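You operate a simulated robot arm through the tools that you are given. There is no shell and no other tool.

You run a simulated robot arm. Do the job below in one go: nothing can be reset, and whatever is moved stays where it is left.

Task
Set the controls near the top of the pale table. At the end: the green switch is switched on; the blue switch is switched on; the yellow dial is turned to free; the white speed dial is turned to fast; whatever was shut is shut again. Leave all else as you found it, and nothing knocked over.

It is judged by the outcome, as a careful person would: the job done as asked, and still so three seconds after it is handed in. It fails if anything else is knocked over, pushed out of place, dropped, spilled or broken.

Robot
A 7-joint arm with a two-finger parallel gripper, fixed in place. Base frame: the origin is on the floor under the middle of its stand, x ahead of it, y to its left, z up; the work surface is at about z = 80. Units: cm, degrees, N and s.
It reaches about 124.7 cm from its shoulder. Its first joint turns from -132.0 to 132.0 degrees. Payload 3.91 kg.
Tool frame: the origin (TCP) lies between the finger pads and is the grasp point; the fingertips stand 3 cm ahead of it; z points along the fingers, y is the line along which they close. The gripper opens to 11 cm. The fingers are 2 cm wide and 1 cm thick; the gripper's body (4.8 by 11.2 cm) begins 5.5 cm behind the TCP.
Orientation is told as [roll, pitch, yaw] about the base's x, y, z axes, in that order, counted from this pose: with the fingers straight down and closing along the base's y, the tool's x points along the base's -x, its y along +y and its z along -z.

Tools
- The arm moves only by the tool apply_moves. Its argument "steps" is a list that holds one entry, the list of rows, each a list of 7 numbers: the shift along the tool's x, y, z in units of 20 mm (1.0 is 20 mm), then the turn, a rotation vector about the tool's x, y, z in units of 8 degrees (1.0 is 8 degrees), then the closure in counts, from 0 (fully open) to 255 (shut). In form: [[[tx, ty, tz, ax, ay, az, claw], ...]]. A call has 1 to 20 rows; each row shifts and turns the commanded pose from where the row before left it, along the tool's axes as they then stand. A call with a number of a shift or a turn outside -1 to 1 is refused whole. Rows are played at 5 a second. More than 5 cm and 8.6 degrees between two rows, or a gripper value outside its range, and nothing of the call is played. A pose out of reach is approached as far as the arm can. The call stops where the force on the tool passes 40 N (or 10 N more than at its start, if that is more) or the arm is blocked; 0.2 s more then pass. Each finger travels about 10.8 cm/s and halts on what it meets, pressing with about 39 N; the grip force reading is that of the motor and also rises with nothing between the fingers. The clock runs only during rows and for 0.2 s after the last one: add rows that do not move to give the fingers time. The reply holds the time, the measured pose of the TCP, the force on the tool along the base axes, the opening and the grip force, in the units named above and with some noise, with the torque about the TCP (base axes, N m) and any sound that the robot's microphone picked up, and new pictures: "pictures" is both (left out), scene, wrist or none.
- Cameras (640 x 400 px; columns grow to the right, rows downward): "scene" is fixed at [40.12, 65.22, 142.54]; the picture's right is [-0.99, -0.14, 0.00], its down [-0.06, 0.40, -0.91] and it looks along [0.13, -0.90, -0.41] (base axes); focal length 370 px, centre (320, 200). "wrist" rides on the gripper at [7.2, 1.7, -10.3] in the tool frame; the picture's right is [-0.23, 0.97, 0.00], its down [-0.76, -0.18, -0.62] and it looks along [-0.61, -0.14, 0.78] (tool axes); focal length 222 px, centre (320, 200). There is no depth. A picture from a camera that has moved, and an enlarged one, comes with that camera's place and axes in the base frame and with its lens.
- enlarge(camera, box): a new picture of the part [left, top, right, bottom] of that camera's present view, enlarged. The clock stands still meanwhile.
- hand_in(): hands the job in; it is judged then, once.

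Nothing tells you positions but the pictures and the camera data. Unless the task says otherwise, let go and move clear before handing in.

The tools are called after "Call:" as name(argument=value, ...) on one line, values as JSON. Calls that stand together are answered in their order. apply_moves: Moves the arm, as the interface text tells. Its arguments: {"type":"object","properties":{"steps":{"type":"array"},"pictures":{"type":"string","enum":["both","scene","wrist","none"]}},"required":["steps"]} The other tools are called the same way: enlarge (camera, box) takes an enlarged picture of a part of a camera's view; hand_in () hands the job in.

At the start:

```text
clock: 0.0
tcp_pos: [61.23, -9.27, 118.38]
tcp_rot: [0.1, -0.1, 0.0]
ft_force: [-0.1, 0.4, 0.5]
ft_torque: [0.0, 0.01, -0.01]
width: 11.0
grasp_force: 0.1
```

scene: 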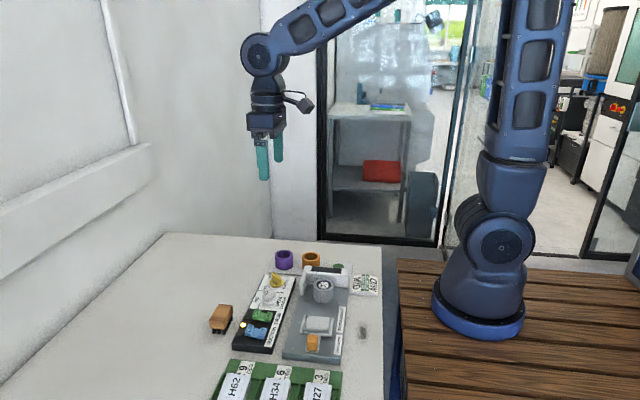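
wrist: 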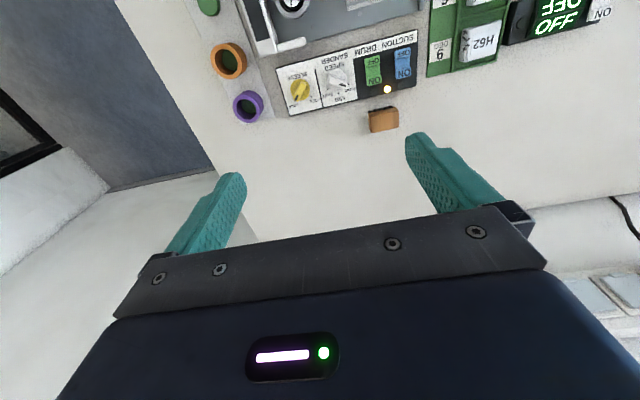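

I see a control panel with a yellow dial, a white speed dial, and green and blue rocker switches, next to a grey box with a handle. I'll enlarge the views to read the details before moving.

Call:
enlarge(camera="scene", box=[200, 230, 400, 400])

Call:
enlarge(camera="wrist", box=[180, 0, 440, 160])

Call:
enlarge(camera="scene", box=[225, 260, 305, 360])

Call:
enlarge(camera="wrist", box=[270, 30, 430, 130])

Call:
enlarge(camera="wrist", box=[400, 0, 640, 150])

```text
2.35 times, centred on (300, 315) of scene
camera zoom: at [40.12, 65.22, 142.54], right [-0.99, -0.14, 0.0], down [-0.06, 0.4, -0.91], along [0.13, -0.9, -0.41], focal length 871 px, centre (367, -71)
```

zoom: 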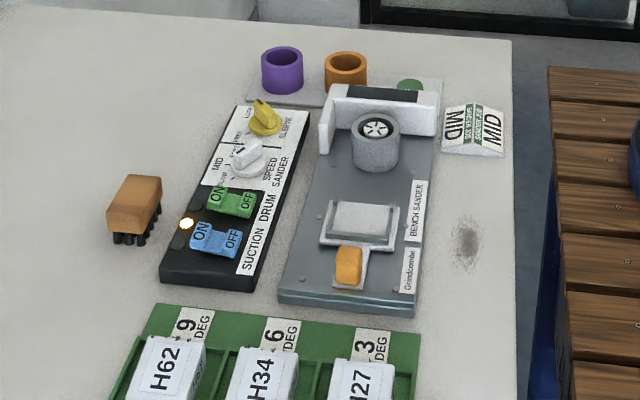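

```text
2.46 times, centred on (310, 80) of wrist
camera zoom: at [53.92, -7.64, 128.76], right [0.23, 0.97, 0.0], down [0.76, -0.18, 0.62], along [0.61, -0.14, -0.78], focal length 547 px, centre (345, 495)
```

zoom: 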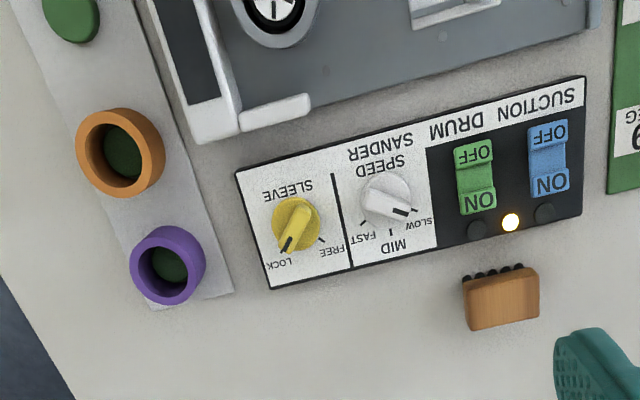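

```text
4.00 times, centred on (265, 310) of scene
camera zoom: at [40.12, 65.22, 142.54], right [-0.99, -0.14, 0.0], down [-0.06, 0.4, -0.91], along [0.13, -0.9, -0.41], focal length 1480 px, centre (540, -240)
```

zoom: 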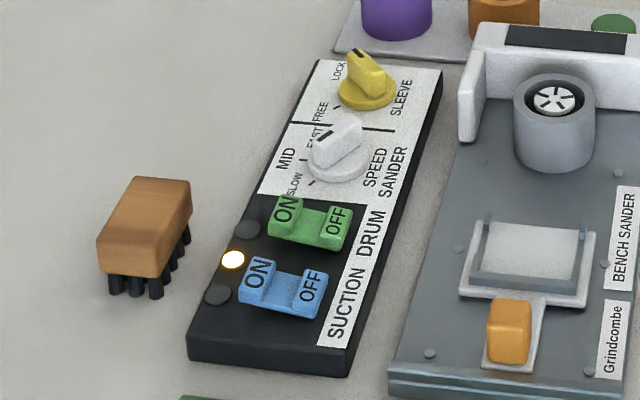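

```text
4.00 times, centred on (350, 80) of wrist
camera zoom: at [53.92, -7.64, 128.76], right [0.23, 0.97, 0.0], down [0.76, -0.18, 0.62], along [0.61, -0.14, -0.78], focal length 888 px, centre (200, 680)
```

zoom: 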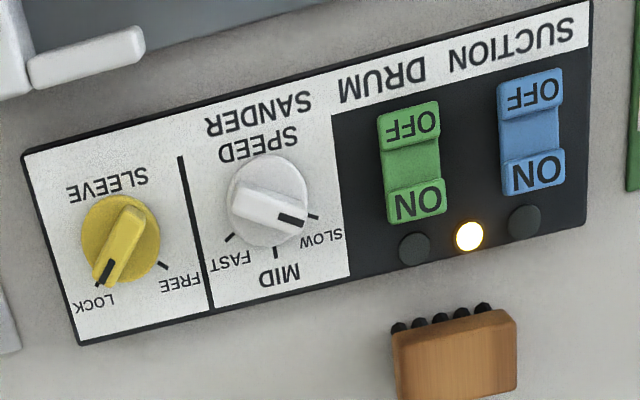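

```text
2.67 times, centred on (520, 75) of wrist
camera zoom: at [53.92, -7.64, 128.76], right [0.23, 0.97, 0.0], down [0.76, -0.18, 0.62], along [0.61, -0.14, -0.78], focal length 592 px, centre (-213, 533)
```

zoom: 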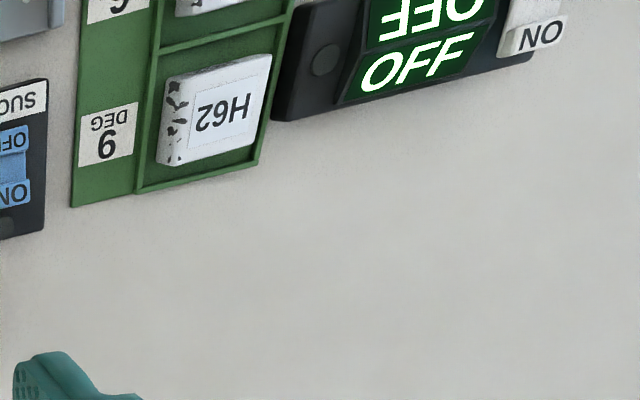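

The panel sits around (63, -3, 82). It has the SLEEVE dial (yellow, at LOCK), the SPEED dial (white, near SLOW), and the green and blue rockers. I'll move the wrist camera closer and stay high, to see the details and check for any cover.

Call:
apply_moves(steps=[[[0.9, 0.4, 0.9, 0, 0, 0, 0], [0.9, 0.4, 0.9, 0, 0, 0, 0], [0.9, 0.4, 0.9, 0, 0, 0, 0], [0.9, 0.4, 0.9, 0, 0, 0, 0], [0.9, 0.4, 0.9, 0, 0, 0, 0], [0.9, 0.4, 0.9, 0, 0, 0, 0], [0, 0, 0, 0, 0, 0, 0]]])

```text
clock: 1.6
tcp_pos: [50.41, -4.51, 107.75]
tcp_rot: [0.0, 0.0, -0.1]
ft_force: [0.3, -0.7, 0.6]
ft_torque: [-0.01, 0.01, 0.03]
width: 11.0
grasp_force: 0.1
camera wrist: at [43.05, -2.82, 117.91], right [0.23, 0.97, 0.0], down [0.76, -0.18, 0.62], along [0.61, -0.14, -0.78], focal length 222 px, centre (320, 200)
```

scene: 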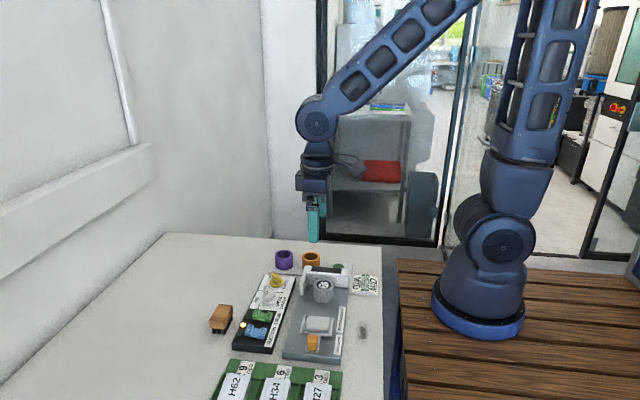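
wrist: 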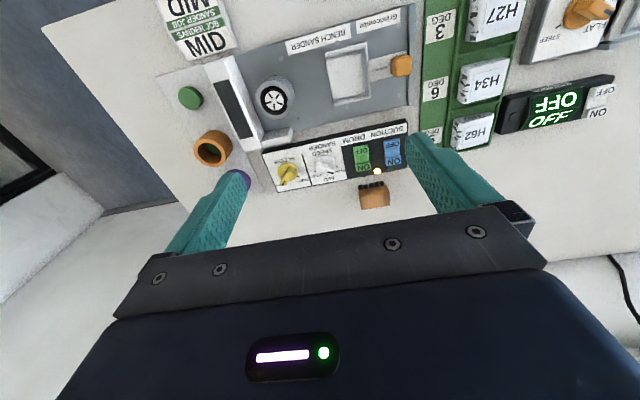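

The panel is now in clear view. I'll enlarge it, along with its surroundings, before planning the contacts.

Call:
enlarge(camera="wrist", box=[250, 110, 420, 216])

Call:
enlarge(camera="wrist", box=[150, 0, 430, 175])

Call:
enlarge(camera="wrist", box=[420, 0, 640, 150])

```text
3.76 times, centred on (335, 163) of wrist
camera zoom: at [43.05, -2.82, 117.91], right [0.23, 0.97, 0.0], down [0.76, -0.18, 0.62], along [0.61, -0.14, -0.78], focal length 836 px, centre (264, 339)
```

zoom: 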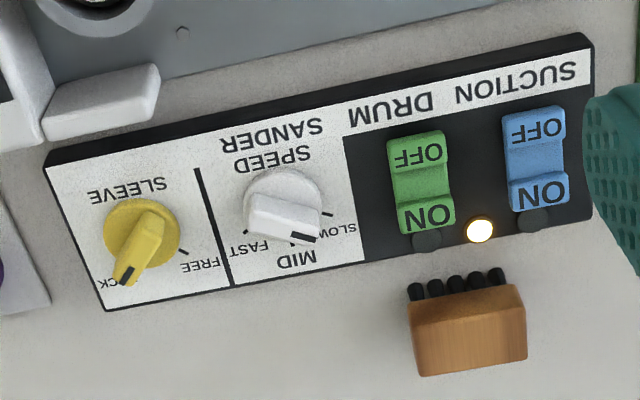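

```text
2.29 times, centred on (290, 88) of wrist
camera zoom: at [43.05, -2.82, 117.91], right [0.23, 0.97, 0.0], down [0.76, -0.18, 0.62], along [0.61, -0.14, -0.78], focal length 508 px, centre (389, 457)
```

zoom: 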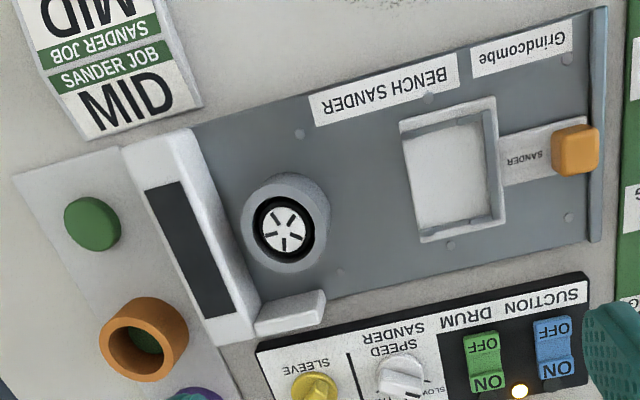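

```text
2.67 times, centred on (530, 75) of wrist
camera zoom: at [43.05, -2.82, 117.91], right [0.23, 0.97, 0.0], down [0.76, -0.18, 0.62], along [0.61, -0.14, -0.78], focal length 592 px, centre (-240, 533)
```

zoom: 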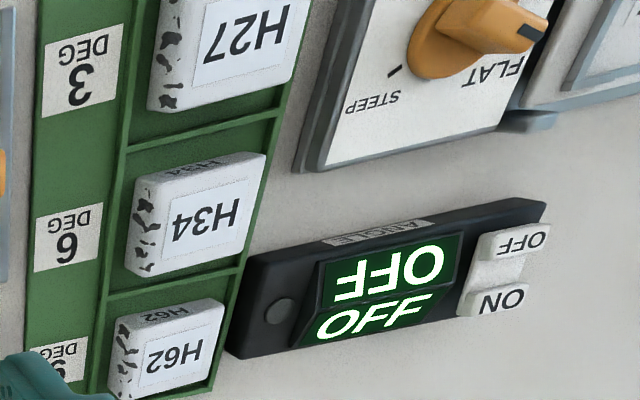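

There is no cover on this panel. I place the white dial at about (62.9, -6.5) pointing at SLOW (+60°), the yellow dial at (62.9, -13.7) pointing at LOCK (-45°), the green ON end at (64.5, 0) and the blue ON end at (64.5, 5.3). Next I'll move above the yellow dial, still high, to refine these.

Call:
apply_moves(steps=[[[-0.893, -0.657, 0.768, 0, 0, 0, 0], [-0.893, -0.657, 0.768, 0, 0, 0, 0], [-0.893, -0.657, 0.768, 0, 0, 0, 0], [-0.893, -0.657, 0.768, 0, 0, 0, 0], [-0.893, -0.657, 0.768, 0, 0, 0, 0], [-0.893, -0.657, 0.768, 0, 0, 0, 0], [-0.893, -0.657, 0.768, 0, 0, 0, 0], [0, 0, 0, 0, 0, 0, 0]]])

```text
clock: 3.4
tcp_pos: [62.95, -13.47, 96.97]
tcp_rot: [0.0, -0.1, 0.0]
ft_force: [-0.7, -0.3, -0.8]
ft_torque: [-0.01, 0.01, 0.03]
width: 11.01
grasp_force: 0.2
camera wrist: at [55.66, -11.81, 107.26], right [0.23, 0.97, 0.0], down [0.76, -0.18, 0.62], along [0.61, -0.14, -0.78], focal length 222 px, centre (320, 200)
```

scene: 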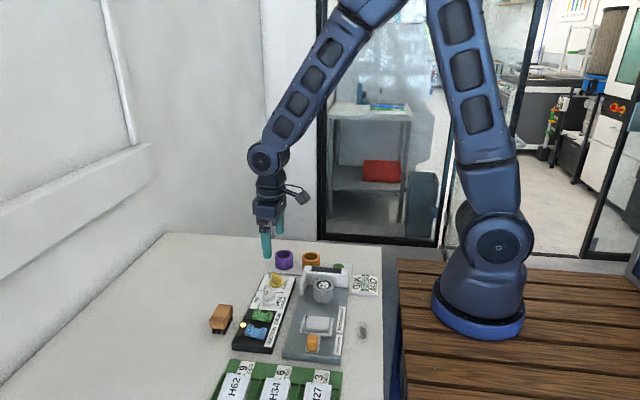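
wrist: 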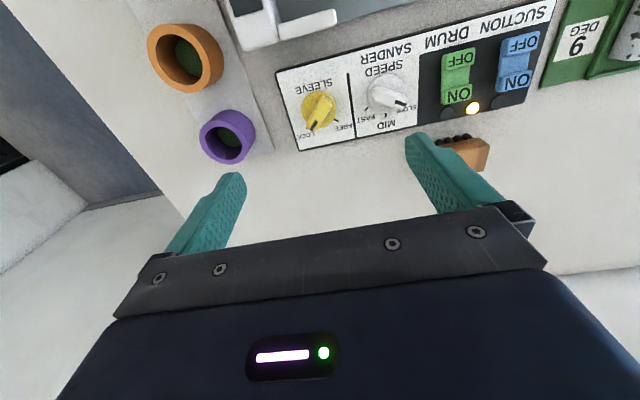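

Call:
enlarge(camera="wrist", box=[270, 60, 430, 160])

Call:
enlarge(camera="wrist", box=[400, 0, 560, 100])

Call:
enlarge(camera="scene", box=[230, 250, 310, 300])

```text
4.00 times, centred on (350, 110) of wrist
camera zoom: at [55.66, -11.81, 107.26], right [0.23, 0.97, 0.0], down [0.76, -0.18, 0.62], along [0.61, -0.14, -0.78], focal length 888 px, centre (200, 560)
```

zoom: 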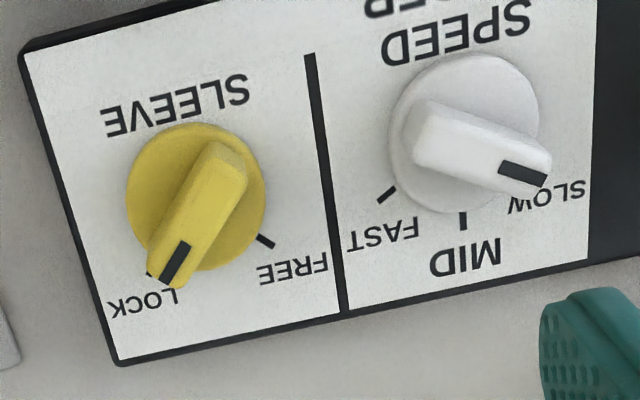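

```text
4.00 times, centred on (480, 50) of wrist
camera zoom: at [55.66, -11.81, 107.26], right [0.23, 0.97, 0.0], down [0.76, -0.18, 0.62], along [0.61, -0.14, -0.78], focal length 888 px, centre (-320, 800)
```

zoom: 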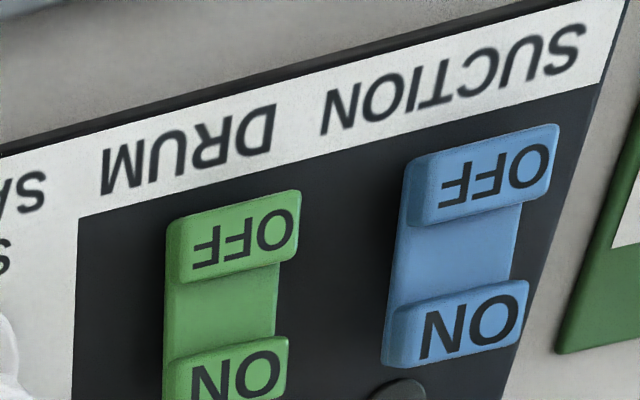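

```text
8.00 times, centred on (270, 275) of scene
camera zoom: at [40.12, 65.22, 142.54], right [-0.99, -0.14, 0.0], down [-0.06, 0.4, -0.91], along [0.13, -0.9, -0.41], focal length 2961 px, centre (720, -400)
```

zoom: 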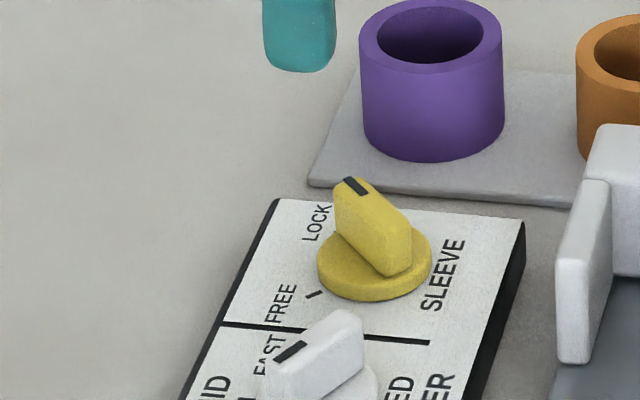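

The closer view gives the yellow dial's centre at about (62.75, -13.6), with its fin at about -41° and fin top at z ≈ 84.5. FREE is at about +41°. I'll align the gripper to the fin, narrow the opening, and come down partway.

Call:
apply_moves(steps=[[[0.055, -0.045, 0, 0, 0, 0.86, 139], [0, 0, 0, 0, 0, 0.86, 139], [0, 0, 0, 0, 0, 0.86, 139], [0, 0, 0, 0, 0, 0.86, 139], [0, 0, 0, 0, 0, 0.86, 139], [0, 0, 0, 0, 0, 0.86, 139], [0, 0, 0.8, 0, 0, 0, 139], [0, 0, 0.9, 0, 0, 0, 139], [0, 0, 0.9, 0, 0, 0, 139], [0, 0, 0.6, 0, 0, 0, 139], [0, 0, 0, 0, 0, 0, 139]]])

```text
clock: 5.8
tcp_pos: [62.91, -13.8, 90.4]
tcp_rot: [0.0, 0.0, -41.3]
ft_force: [0.4, -0.5, 0.3]
ft_torque: [-0.01, -0.05, 0.01]
width: 4.99
grasp_force: 0.0
camera wrist: at [58.48, -7.62, 100.74], right [0.81, 0.58, 0.0], down [0.46, -0.64, 0.62], along [0.36, -0.51, -0.78], focal length 222 px, centre (320, 200)
```

scene: 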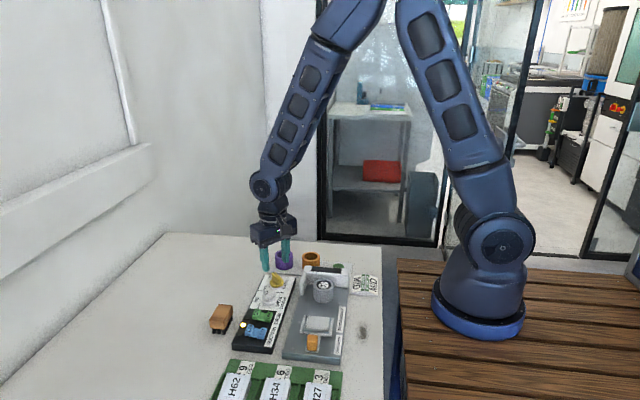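
wrist: 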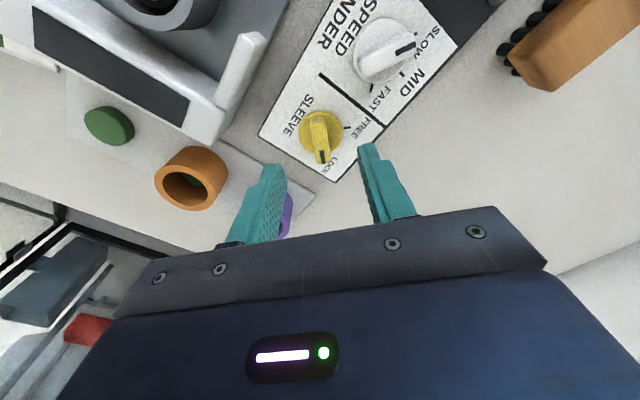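

Call:
enlarge(camera="wrist", box=[240, 80, 400, 180])

Call:
enlarge(camera="scene", box=[230, 210, 326, 300])

```text
4.00 times, centred on (320, 130) of wrist
camera zoom: at [58.48, -7.62, 100.74], right [0.81, 0.58, 0.0], down [0.46, -0.64, 0.62], along [0.36, -0.51, -0.78], focal length 888 px, centre (320, 480)
```

zoom: 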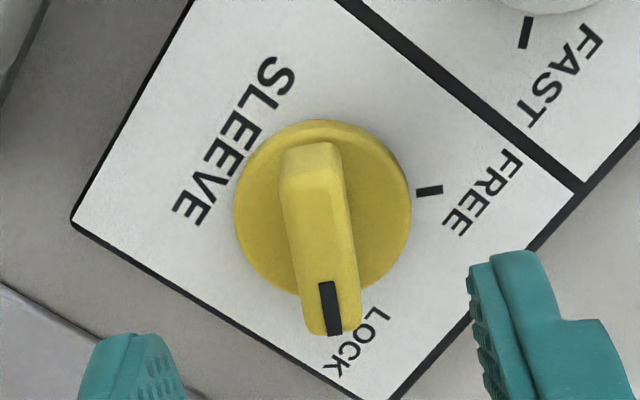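

```text
4.44 times, centred on (278, 255) of scene
camera zoom: at [40.12, 65.22, 142.54], right [-0.99, -0.14, 0.0], down [-0.06, 0.4, -0.91], along [0.13, -0.9, -0.41], focal length 1645 px, centre (507, -44)
```

zoom: 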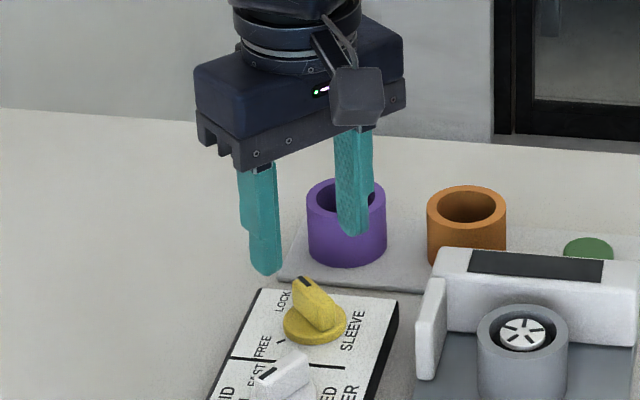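

The gripper is centred on the yellow dial to within about 1 mm. From this view I read LOCK at -45° and FREE at +45°, so I'll trim the yaw by -4°. Then I'll lower until the tips are just above the disc and close on the fin.

Call:
apply_moves(steps=[[[0.03, 0.03, 0.4, 0, 0, 0.5, 139], [0, 0, 0.6, 0, 0, 0, 139], [0, 0, 0.6, 0, 0, 0, 139], [0, 0, 0.45, 0, 0, 0, 139], [0, 0, 0, 0, 0, 0, 139]]])

```text
clock: 7.0
tcp_pos: [62.96, -13.7, 86.35]
tcp_rot: [0.0, 0.0, -45.3]
ft_force: [-0.2, 0.5, -0.1]
ft_torque: [0.02, 0.01, -0.02]
width: 4.97
grasp_force: 0.0
camera wrist: at [58.94, -7.4, 96.68], right [0.85, 0.52, 0.0], down [0.41, -0.67, 0.62], along [0.33, -0.53, -0.78], focal length 222 px, centre (320, 200)
```

scene: 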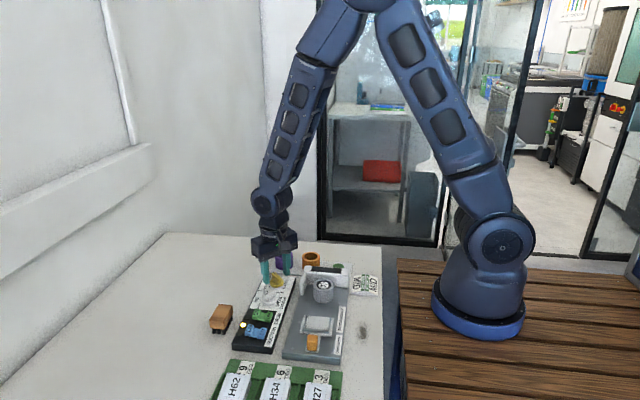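
wrist: 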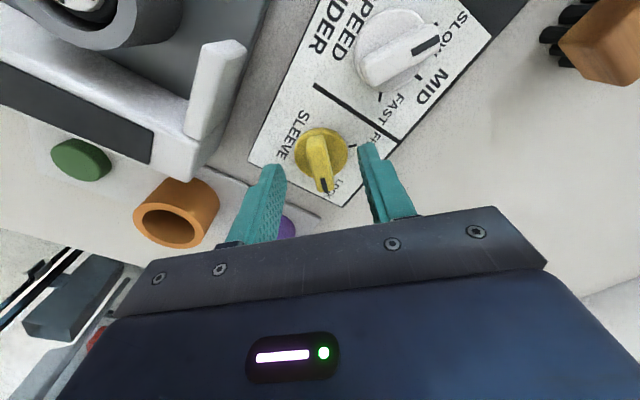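

Call:
enlarge(camera="wrist", box=[240, 100, 400, 200])

Call:
enlarge(camera="scene", box=[238, 225, 318, 300])

```text
4.00 times, centred on (320, 150) of wrist
camera zoom: at [58.94, -7.4, 96.68], right [0.85, 0.52, 0.0], down [0.41, -0.67, 0.62], along [0.33, -0.53, -0.78], focal length 888 px, centre (320, 400)
```

zoom: 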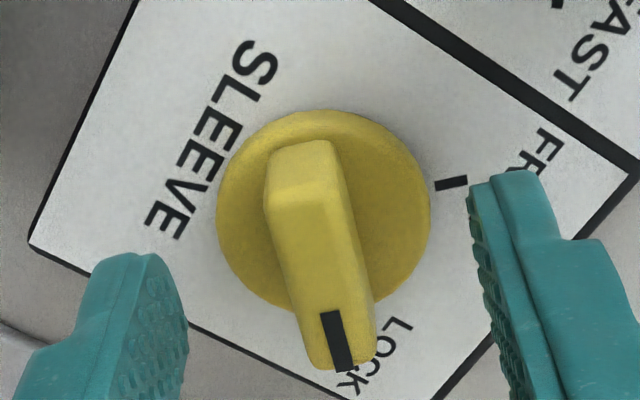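

```text
5.33 times, centred on (278, 262) of scene
camera zoom: at [40.12, 65.22, 142.54], right [-0.99, -0.14, 0.0], down [-0.06, 0.4, -0.91], along [0.13, -0.9, -0.41], focal length 1974 px, centre (544, -133)
```

zoom: 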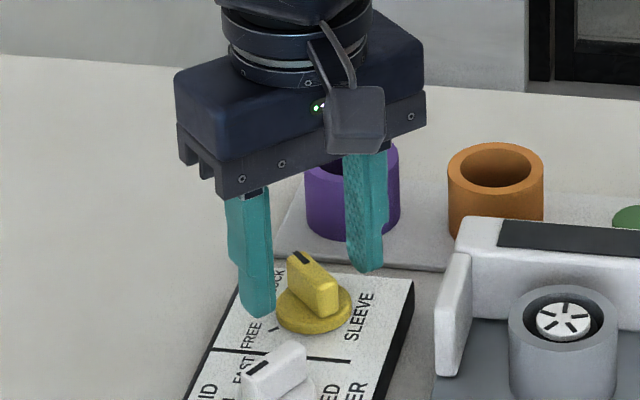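

The fin lies along the finger slot and is centred. I'll close on it now and check the width and side forces.

Call:
apply_moves(steps=[[[0, 0, 0, 0, 0, 0, 200], [0, 0, 0, 0, 0, 0, 255], [0, 0, 0, 0, 0, 0, 255]]], pictures="wrist")

```text
clock: 7.8
tcp_pos: [62.94, -13.62, 86.35]
tcp_rot: [-0.1, 0.0, -45.3]
ft_force: [8.8, 9.0, -3.3]
ft_torque: [0.21, -0.14, 0.29]
width: 1.21
grasp_force: 45.1
camera wrist: at [58.99, -7.34, 96.68], right [0.85, 0.52, 0.0], down [0.41, -0.67, 0.62], along [0.33, -0.53, -0.78], focal length 222 px, centre (320, 200)
```

wrist: 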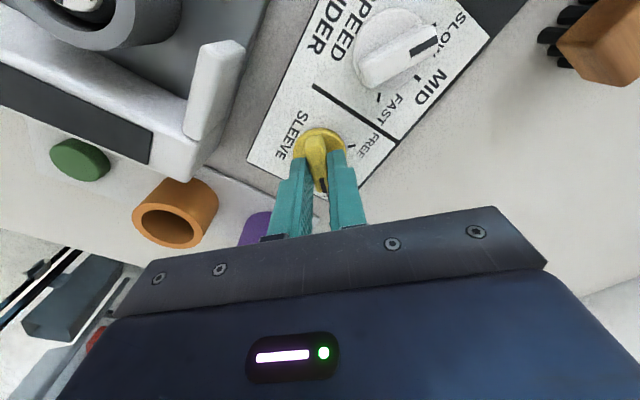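

The fin is gripped, with a width of 1.2 cm. A side force of about 12 N along the closing axis means the dial axis is roughly 1 mm off, so I'll shift by that much and start turning gently toward FREE (counter-clockwise from above).

Call:
apply_moves(steps=[[[0, 0.04, 0, 0, 0, 0, 255], [0, 0, 0, 0, 0, -0.5, 255], [0, 0, 0, 0, 0, -0.5, 255], [0, 0, 0, 0, 0, 0, 255]]], pictures="wrist")

```text
clock: 8.8
tcp_pos: [62.99, -13.67, 86.45]
tcp_rot: [0.0, 0.0, -37.2]
ft_force: [5.8, -2.6, 20.6]
ft_torque: [0.6, 0.8, 0.04]
width: 1.16
grasp_force: 44.7
camera wrist: at [58.15, -7.93, 96.68], right [0.77, 0.64, 0.0], down [0.5, -0.6, 0.62], along [0.4, -0.48, -0.78], focal length 222 px, centre (320, 200)
```

wrist: 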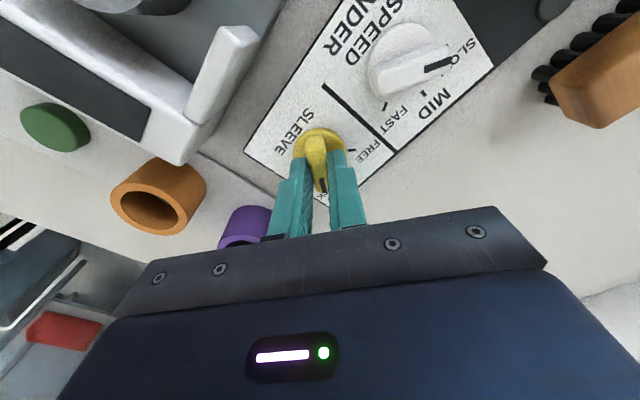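

Call:
enlarge(camera="wrist", box=[240, 100, 400, 200])

Call:
enlarge(camera="scene", box=[238, 225, 318, 300])

```text
4.00 times, centred on (320, 150) of wrist
camera zoom: at [58.15, -7.93, 96.68], right [0.77, 0.64, 0.0], down [0.5, -0.6, 0.62], along [0.4, -0.48, -0.78], focal length 888 px, centre (320, 400)
```

zoom: 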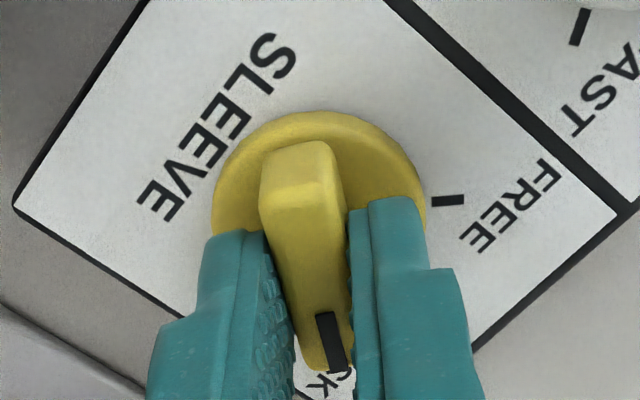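

```text
5.33 times, centred on (278, 262) of scene
camera zoom: at [40.12, 65.22, 142.54], right [-0.99, -0.14, 0.0], down [-0.06, 0.4, -0.91], along [0.13, -0.9, -0.41], focal length 1974 px, centre (544, -133)
```

zoom: 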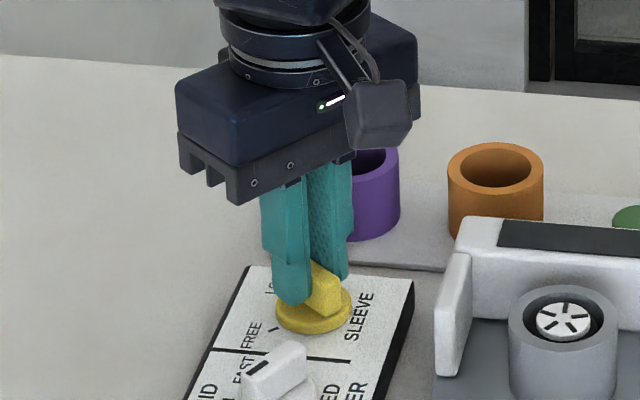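

The dial is turning with the gripper, but there is an upward reaction of about 20 N. I'll lift about 1 mm to ease it and read the force again.

Call:
apply_moves(steps=[[[0, 0, -0.05, 0, 0, 0, 255], [0, 0, 0, 0, 0, 0, 255]]], pictures="none")

```text
clock: 9.4
tcp_pos: [62.88, -13.6, 86.46]
tcp_rot: [0.0, 0.1, -37.3]
ft_force: [11.5, -8.8, -18.4]
ft_torque: [-0.81, -1.14, 0.0]
width: 1.17
grasp_force: 44.8
```

The contact is very stiff vertically, at about 40 N per mm. I'll loosen the grip slightly to a slot of about 1.5 cm, turn the fin without stressing it, and then squeeze at the final angle to align it.

Call:
apply_moves(steps=[[[0, 0, 0, 0, 0, 0, 220], [0, 0, 0, 0, 0, 0, 220], [0, 0, 0, 0, 0, -0.86, 220], [0, 0, 0, 0, 0, -0.86, 220], [0, 0, 0, 0, 0, -0.86, 220], [0, 0, 0, 0, 0, -0.86, 220], [0, 0, 0, 0, 0, 0, 220]]], pictures="wrist")

```text
clock: 11.0
tcp_pos: [62.97, -13.58, 86.47]
tcp_rot: [0.0, 0.0, -9.8]
ft_force: [0.0, -0.3, -0.2]
ft_torque: [0.02, -0.05, 0.0]
width: 1.52
grasp_force: 0.1
camera wrist: at [55.99, -10.72, 96.78], right [0.39, 0.92, 0.0], down [0.72, -0.3, 0.62], along [0.57, -0.24, -0.78], focal length 222 px, centre (320, 200)
```

wrist: 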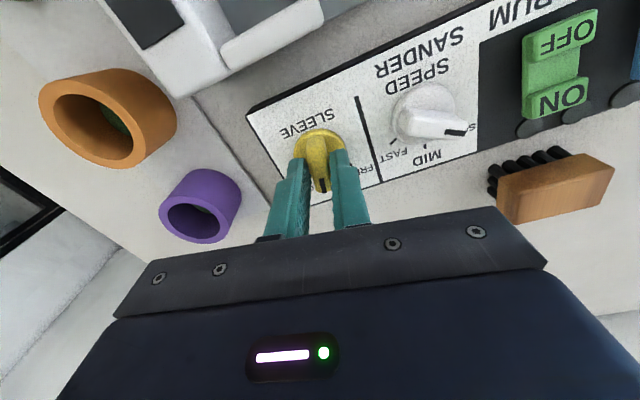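

Turning loosely works with essentially no force. I'll continue to about +45°.

Call:
apply_moves(steps=[[[0, 0, 0, 0, 0, -0.856, 220], [0, 0, 0, 0, 0, -0.856, 220], [0, 0, 0, 0, 0, -0.856, 220], [0, 0, 0, 0, 0, -0.856, 220], [0, 0, 0, 0, 0, -0.856, 220], [0, 0, 0, 0, 0, -0.856, 220], [0, 0, 0, 0, 0, -0.856, 220], [0, 0, 0, 0, 0, -0.856, 220], [0, 0, 0, 0, 0, 0, 220]]], pictures="both")

Call:
enlarge(camera="wrist", box=[240, 100, 400, 200])

```text
clock: 13.0
tcp_pos: [62.93, -13.56, 86.45]
tcp_rot: [0.0, 0.0, 45.1]
ft_force: [0.1, 0.8, 1.1]
ft_torque: [0.01, 0.02, -0.02]
width: 1.58
grasp_force: 0.9
camera wrist: at [56.53, -17.55, 96.79], right [-0.53, 0.85, 0.0], down [0.66, 0.41, 0.62], along [0.53, 0.33, -0.78], focal length 222 px, centre (320, 200)
```

scene: 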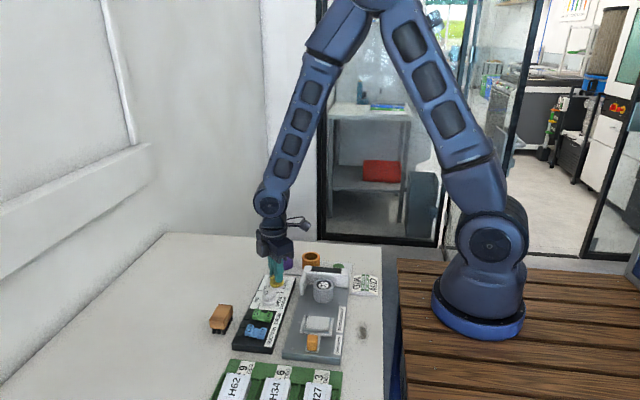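
wrist: 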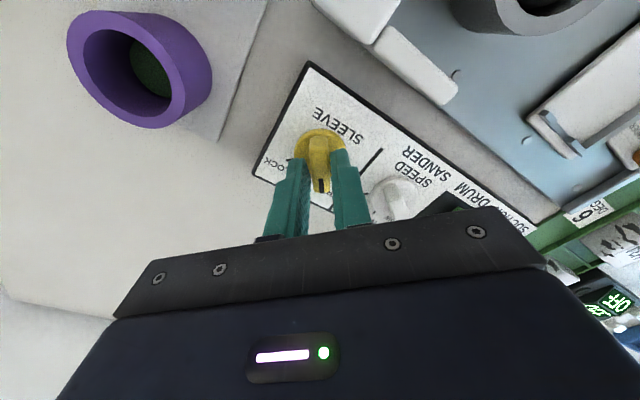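

```text
4.00 times, centred on (320, 150) of wrist
camera zoom: at [56.53, -17.55, 96.79], right [-0.53, 0.85, 0.0], down [0.66, 0.41, 0.62], along [0.53, 0.33, -0.78], focal length 888 px, centre (320, 400)
```

zoom: 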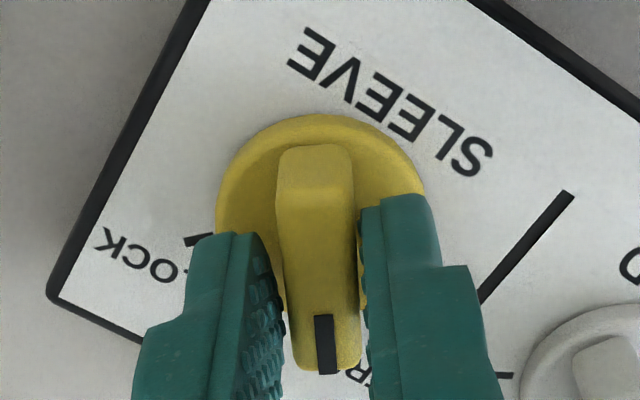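

The fin lags by about 9° from the slack. I'll squeeze to align it to 45° and then open again.

Call:
apply_moves(steps=[[[0, 0, 0, 0, 0, 0, 235], [0, 0, 0, 0, 0, 0, 255], [0, 0, 0, 0, 0, 0, 255], [0, 0, 0, 0, 0, 0, 255]]], pictures="none")

```text
clock: 14.0
tcp_pos: [62.88, -13.63, 86.51]
tcp_rot: [0.0, -0.1, 45.0]
ft_force: [-6.7, 0.5, 1.3]
ft_torque: [-0.22, 0.41, -0.04]
width: 1.18
grasp_force: 45.1
```

Width 1.18 cm, with low force. I'll open and rise to check the pointer against the FREE tick.

Call:
apply_moves(steps=[[[0, 0, 0, 0, 0, 0, 200], [0, 0, 0, 0, 0, 0, 139], [0, 0, 0, 0, 0, 0, 139], [0, 0, -0.6, 0, 0, 0, 139], [0, 0, -0.7, 0, 0, 0, 139], [0, 0, -0.7, 0, 0, 0, 139], [0, 0, 0, 0, 0, 0, 139]]], pictures="both")

Call:
enlarge(camera="wrist", box=[240, 80, 400, 180])

Call:
enlarge(camera="scene", box=[230, 240, 320, 320])

```text
clock: 15.6
tcp_pos: [62.98, -13.64, 90.34]
tcp_rot: [-0.1, 0.0, 45.0]
ft_force: [0.0, 0.5, 0.2]
ft_torque: [0.03, 0.02, 0.01]
width: 5.0
grasp_force: 0.1
camera wrist: at [56.51, -17.5, 100.73], right [-0.53, 0.85, 0.0], down [0.66, 0.41, 0.62], along [0.53, 0.33, -0.78], focal length 222 px, centre (320, 200)
```

scene: 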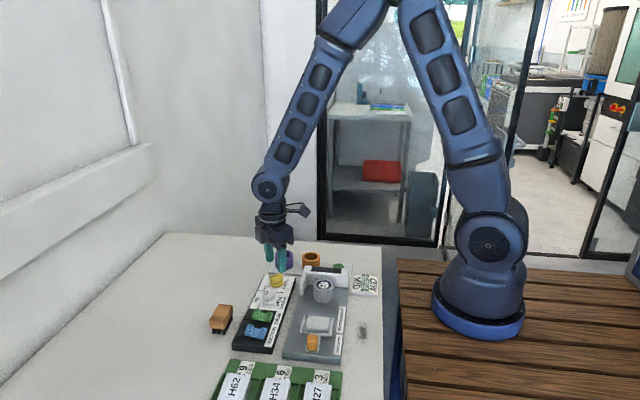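
wrist: 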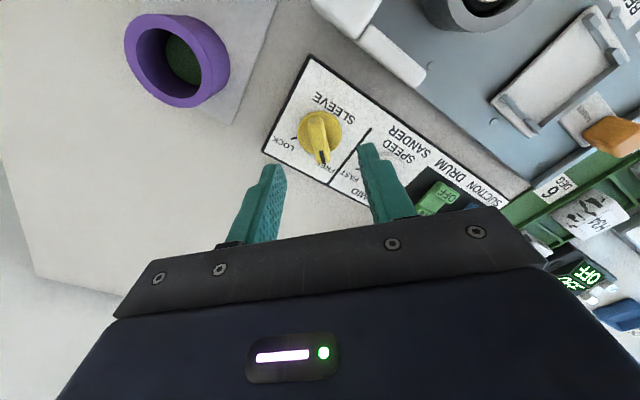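

```text
4.00 times, centred on (320, 130) of wrist
camera zoom: at [56.51, -17.5, 100.73], right [-0.53, 0.85, 0.0], down [0.66, 0.41, 0.62], along [0.53, 0.33, -0.78], focal length 888 px, centre (320, 480)
```

zoom: 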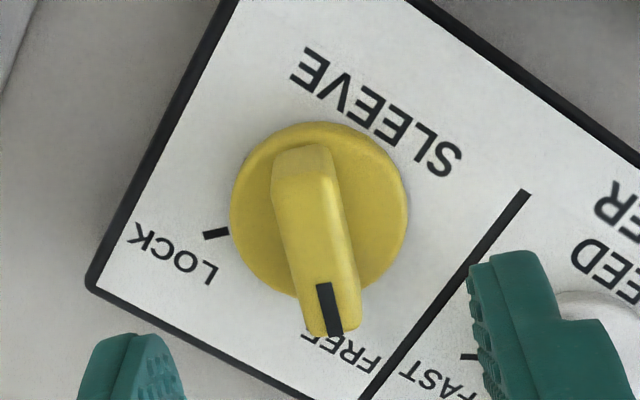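

```text
5.00 times, centred on (275, 280) of scene
camera zoom: at [40.12, 65.22, 142.54], right [-0.99, -0.14, 0.0], down [-0.06, 0.4, -0.91], along [0.13, -0.9, -0.41], focal length 1851 px, centre (545, -200)
```

zoom: 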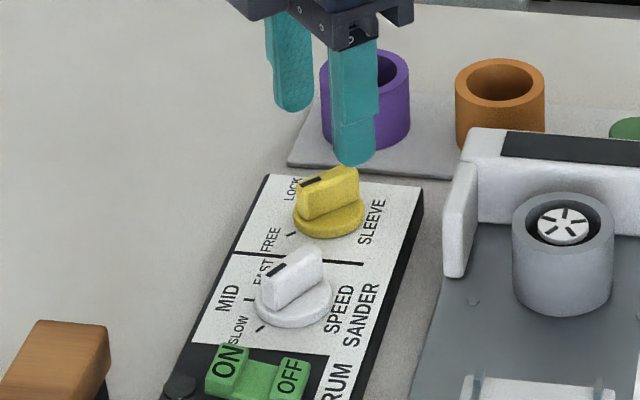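

Yellow now points at FREE. I'll confirm that from a second angle shortly. Next I'll move over the white dial at (62.77, -6.5), staying high, and turn the gripper to +60° to match its fin.

Call:
apply_moves(steps=[[[0, 0, -0.8, 0, 0, 0, 139], [-0.626, 0.631, 0, 0, 0, 0, 139], [-0.626, 0.631, 0, 0, 0, 0, 139], [-0.626, 0.631, 0, 0, 0, 0, 139], [-0.626, 0.631, 0, 0, 0, 0, 139], [0, 0, 0, 0, 0, -0.625, 139], [0, 0, 0, 0, 0, -0.625, 139], [0, 0, 0, 0, 0, -0.625, 139], [0, 0, 0, 0, 0, 0, 139]]], pictures="both")

Call:
enlarge(camera="wrist", box=[240, 60, 400, 160])

Call:
enlarge(camera="scene", box=[250, 260, 310, 310])

```text
clock: 17.6
tcp_pos: [62.96, -6.45, 92.04]
tcp_rot: [0.0, -0.1, 60.1]
ft_force: [-0.4, -0.3, 0.0]
ft_torque: [-0.02, 0.01, 0.01]
width: 5.01
grasp_force: 0.0
camera wrist: at [57.8, -11.99, 102.37], right [-0.73, 0.68, 0.0], down [0.53, 0.57, 0.62], along [0.43, 0.46, -0.78], focal length 222 px, centre (320, 200)
```

scene: 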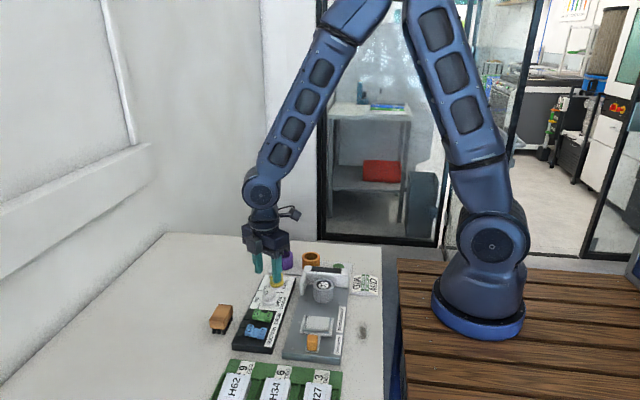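
wrist: 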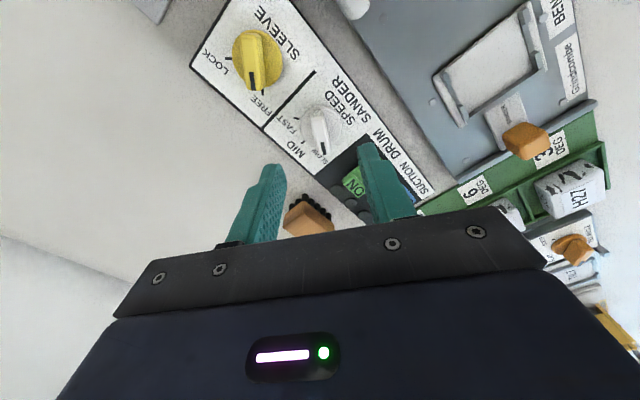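

```text
4.00 times, centred on (320, 110) of wrist
camera zoom: at [57.8, -11.99, 102.37], right [-0.73, 0.68, 0.0], down [0.53, 0.57, 0.62], along [0.43, 0.46, -0.78], focal length 888 px, centre (320, 560)
```

zoom: 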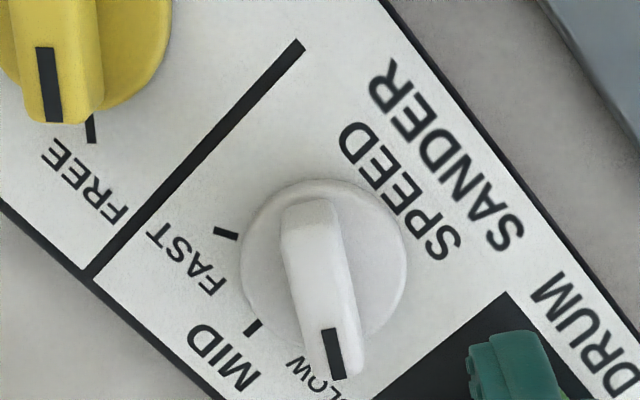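

```text
8.00 times, centred on (280, 285) of scene
camera zoom: at [40.12, 65.22, 142.54], right [-0.99, -0.14, 0.0], down [-0.06, 0.4, -0.91], along [0.13, -0.9, -0.41], focal length 2961 px, centre (640, -480)
```

zoom: 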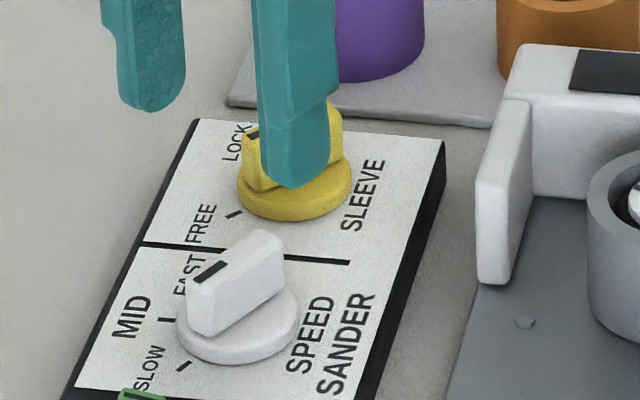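

Yellow's pointer and the FREE tick line up within a couple of degrees. The white dial is within 1 mm of the gripper centre and its fin is aligned. I'll take a closer look at yellow and lower onto white.

Call:
enlarge(camera="wrist", box=[200, 10, 320, 110])

Call:
apply_moves(steps=[[[0.04, 0.045, 0.5, 0, 0, 0, 139], [0, 0, 0.8, 0, 0, 0, 139], [0, 0, 0.8, 0, 0, 0, 139], [0, 0, 0.7, 0, 0, 0, 139], [0, 0, 0, 0, 0, 0, 139]]], pictures="wrist")

Call:
enlarge(camera="wrist", box=[240, 100, 400, 200])

```text
4.00 times, centred on (260, 60) of wrist
camera zoom: at [57.8, -11.99, 102.37], right [-0.73, 0.68, 0.0], down [0.53, 0.57, 0.62], along [0.43, 0.46, -0.78], focal length 888 px, centre (560, 760)
```

zoom: 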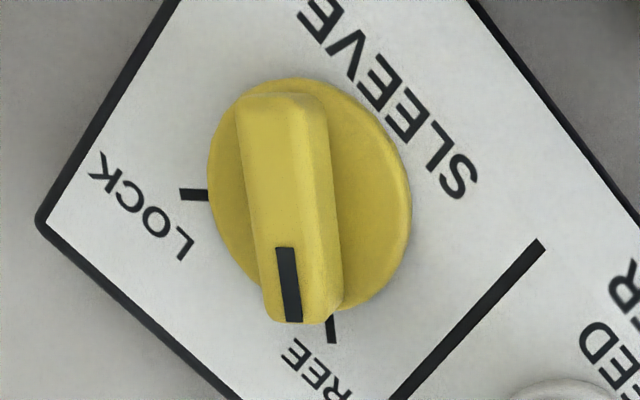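

```text
clock: 18.8
tcp_pos: [62.69, -6.45, 86.47]
tcp_rot: [0.0, 0.0, 60.0]
ft_force: [0.2, -0.1, 0.3]
ft_torque: [0.01, 0.01, -0.03]
width: 5.03
grasp_force: 0.2
camera wrist: at [57.56, -11.92, 96.73], right [-0.73, 0.68, 0.0], down [0.53, 0.57, 0.62], along [0.43, 0.46, -0.78], focal length 222 px, centre (320, 200)
```

wrist: 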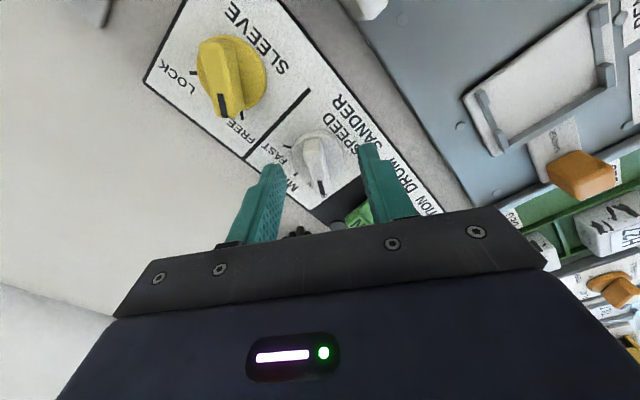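

```text
4.00 times, centred on (320, 150) of wrist
camera zoom: at [57.56, -11.92, 96.73], right [-0.73, 0.68, 0.0], down [0.53, 0.57, 0.62], along [0.43, 0.46, -0.78], focal length 888 px, centre (320, 400)
```

zoom: 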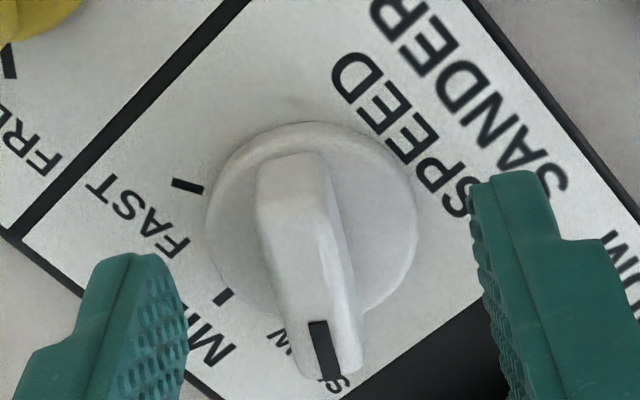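

Yellow is confirmed at FREE, with both tick and fin at about 44°. I'll now close the slot loosely around the white fin and turn it clockwise from above, from SLOW through MID to FAST.

Call:
apply_moves(steps=[[[0, -0.05, 0, 0, 0, 0, 139], [0, 0, 0, 0, 0, 0.2, 200], [0, 0, 0, 0, 0, 0, 220], [0, 0, 0, 0, 0, 0, 220]]], pictures="wrist")

```text
clock: 19.8
tcp_pos: [62.81, -6.55, 86.43]
tcp_rot: [0.0, -0.1, 58.2]
ft_force: [-0.3, -0.9, 0.2]
ft_torque: [0.01, -0.03, 0.03]
width: 1.51
grasp_force: 0.1
camera wrist: at [57.52, -11.83, 96.76], right [-0.71, 0.7, 0.0], down [0.55, 0.56, 0.62], along [0.44, 0.44, -0.78], focal length 222 px, centre (320, 200)
```

wrist: 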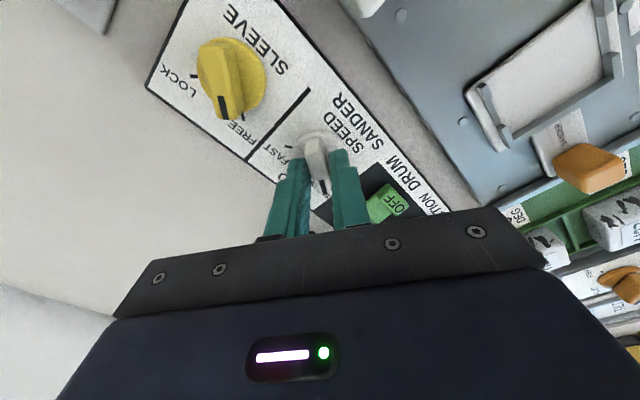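

Call:
apply_moves(steps=[[[0, 0, 0, 0, 0, 0.9, 220], [0, 0, 0, 0, 0, 0.9, 220], [0, 0, 0, 0, 0, 0.9, 220], [0, 0, 0, 0, 0, 0.9, 220], [0, 0, 0, 0, 0, 0.9, 220], [0, 0, 0, 0, 0, 0.9, 220], [0, 0, 0, 0, 0, 0.9, 220], [0, 0, 0, 0, 0, 0.9, 220], [0, 0, 0, 0, 0, 0, 220]]], pictures="wrist")

```text
clock: 21.8
tcp_pos: [62.82, -6.54, 86.39]
tcp_rot: [0.0, 0.0, 0.9]
ft_force: [-0.1, 0.7, 0.7]
ft_torque: [-0.01, 0.01, -0.01]
width: 1.54
grasp_force: 0.2
camera wrist: at [55.53, -5.03, 96.74], right [0.21, 0.98, 0.0], down [0.76, -0.17, 0.62], along [0.61, -0.13, -0.78], focal length 222 px, centre (320, 200)
```

wrist: 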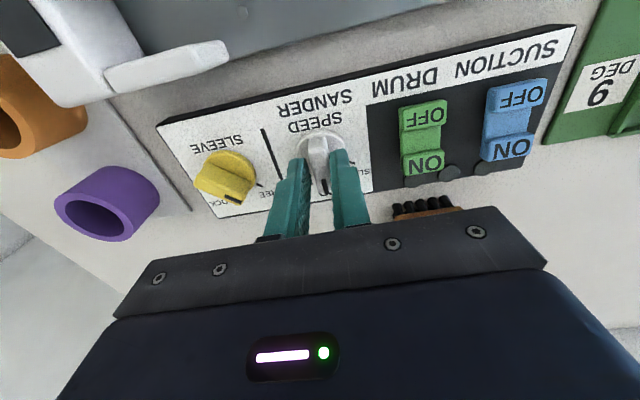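

Call:
apply_moves(steps=[[[0, 0, 0, 0, 0, 0.846, 220], [0, 0, 0, 0, 0, 0.846, 220], [0, 0, 0, 0, 0, 0.846, 220], [0, 0, 0, 0, 0, 0.846, 220], [0, 0, 0, 0, 0, 0.846, 220], [0, 0, 0, 0, 0, 0.846, 220], [0, 0, 0, 0, 0, 0.846, 220], [0, 0, 0, 0, 0, 0.846, 220], [0, 0, 0, 0, 0, 0.846, 220], [0, 0, 0, 0, 0, 0, 220]]], pictures="wrist")

Call:
enlarge(camera="wrist", box=[240, 100, 400, 200])

```text
clock: 24.0
tcp_pos: [62.78, -6.58, 86.47]
tcp_rot: [0.1, 0.1, -60.1]
ft_force: [0.5, 0.4, 0.2]
ft_torque: [0.0, 0.01, -0.02]
width: 1.5
grasp_force: 0.0
camera wrist: at [60.62, 0.55, 96.73], right [0.96, 0.29, 0.0], down [0.23, -0.75, 0.62], along [0.18, -0.6, -0.78], focal length 222 px, centre (320, 200)
```

wrist: 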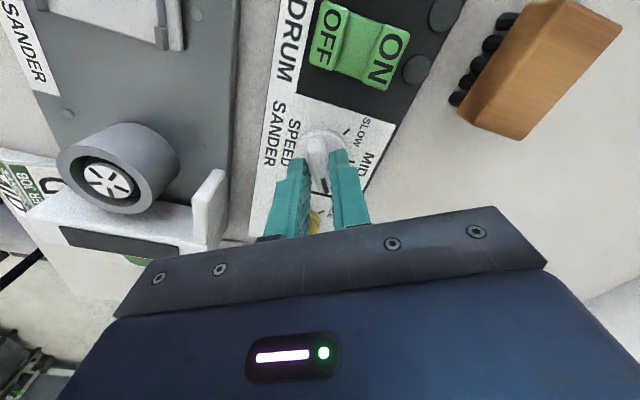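

```text
4.00 times, centred on (320, 150) of wrist
camera zoom: at [60.62, 0.55, 96.73], right [0.96, 0.29, 0.0], down [0.23, -0.75, 0.62], along [0.18, -0.6, -0.78], focal length 888 px, centre (320, 400)
```

zoom: 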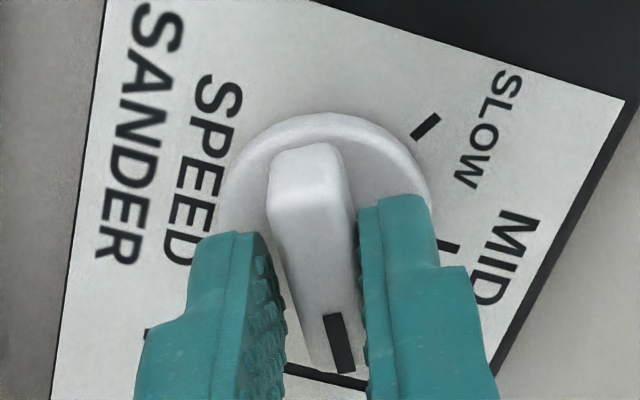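

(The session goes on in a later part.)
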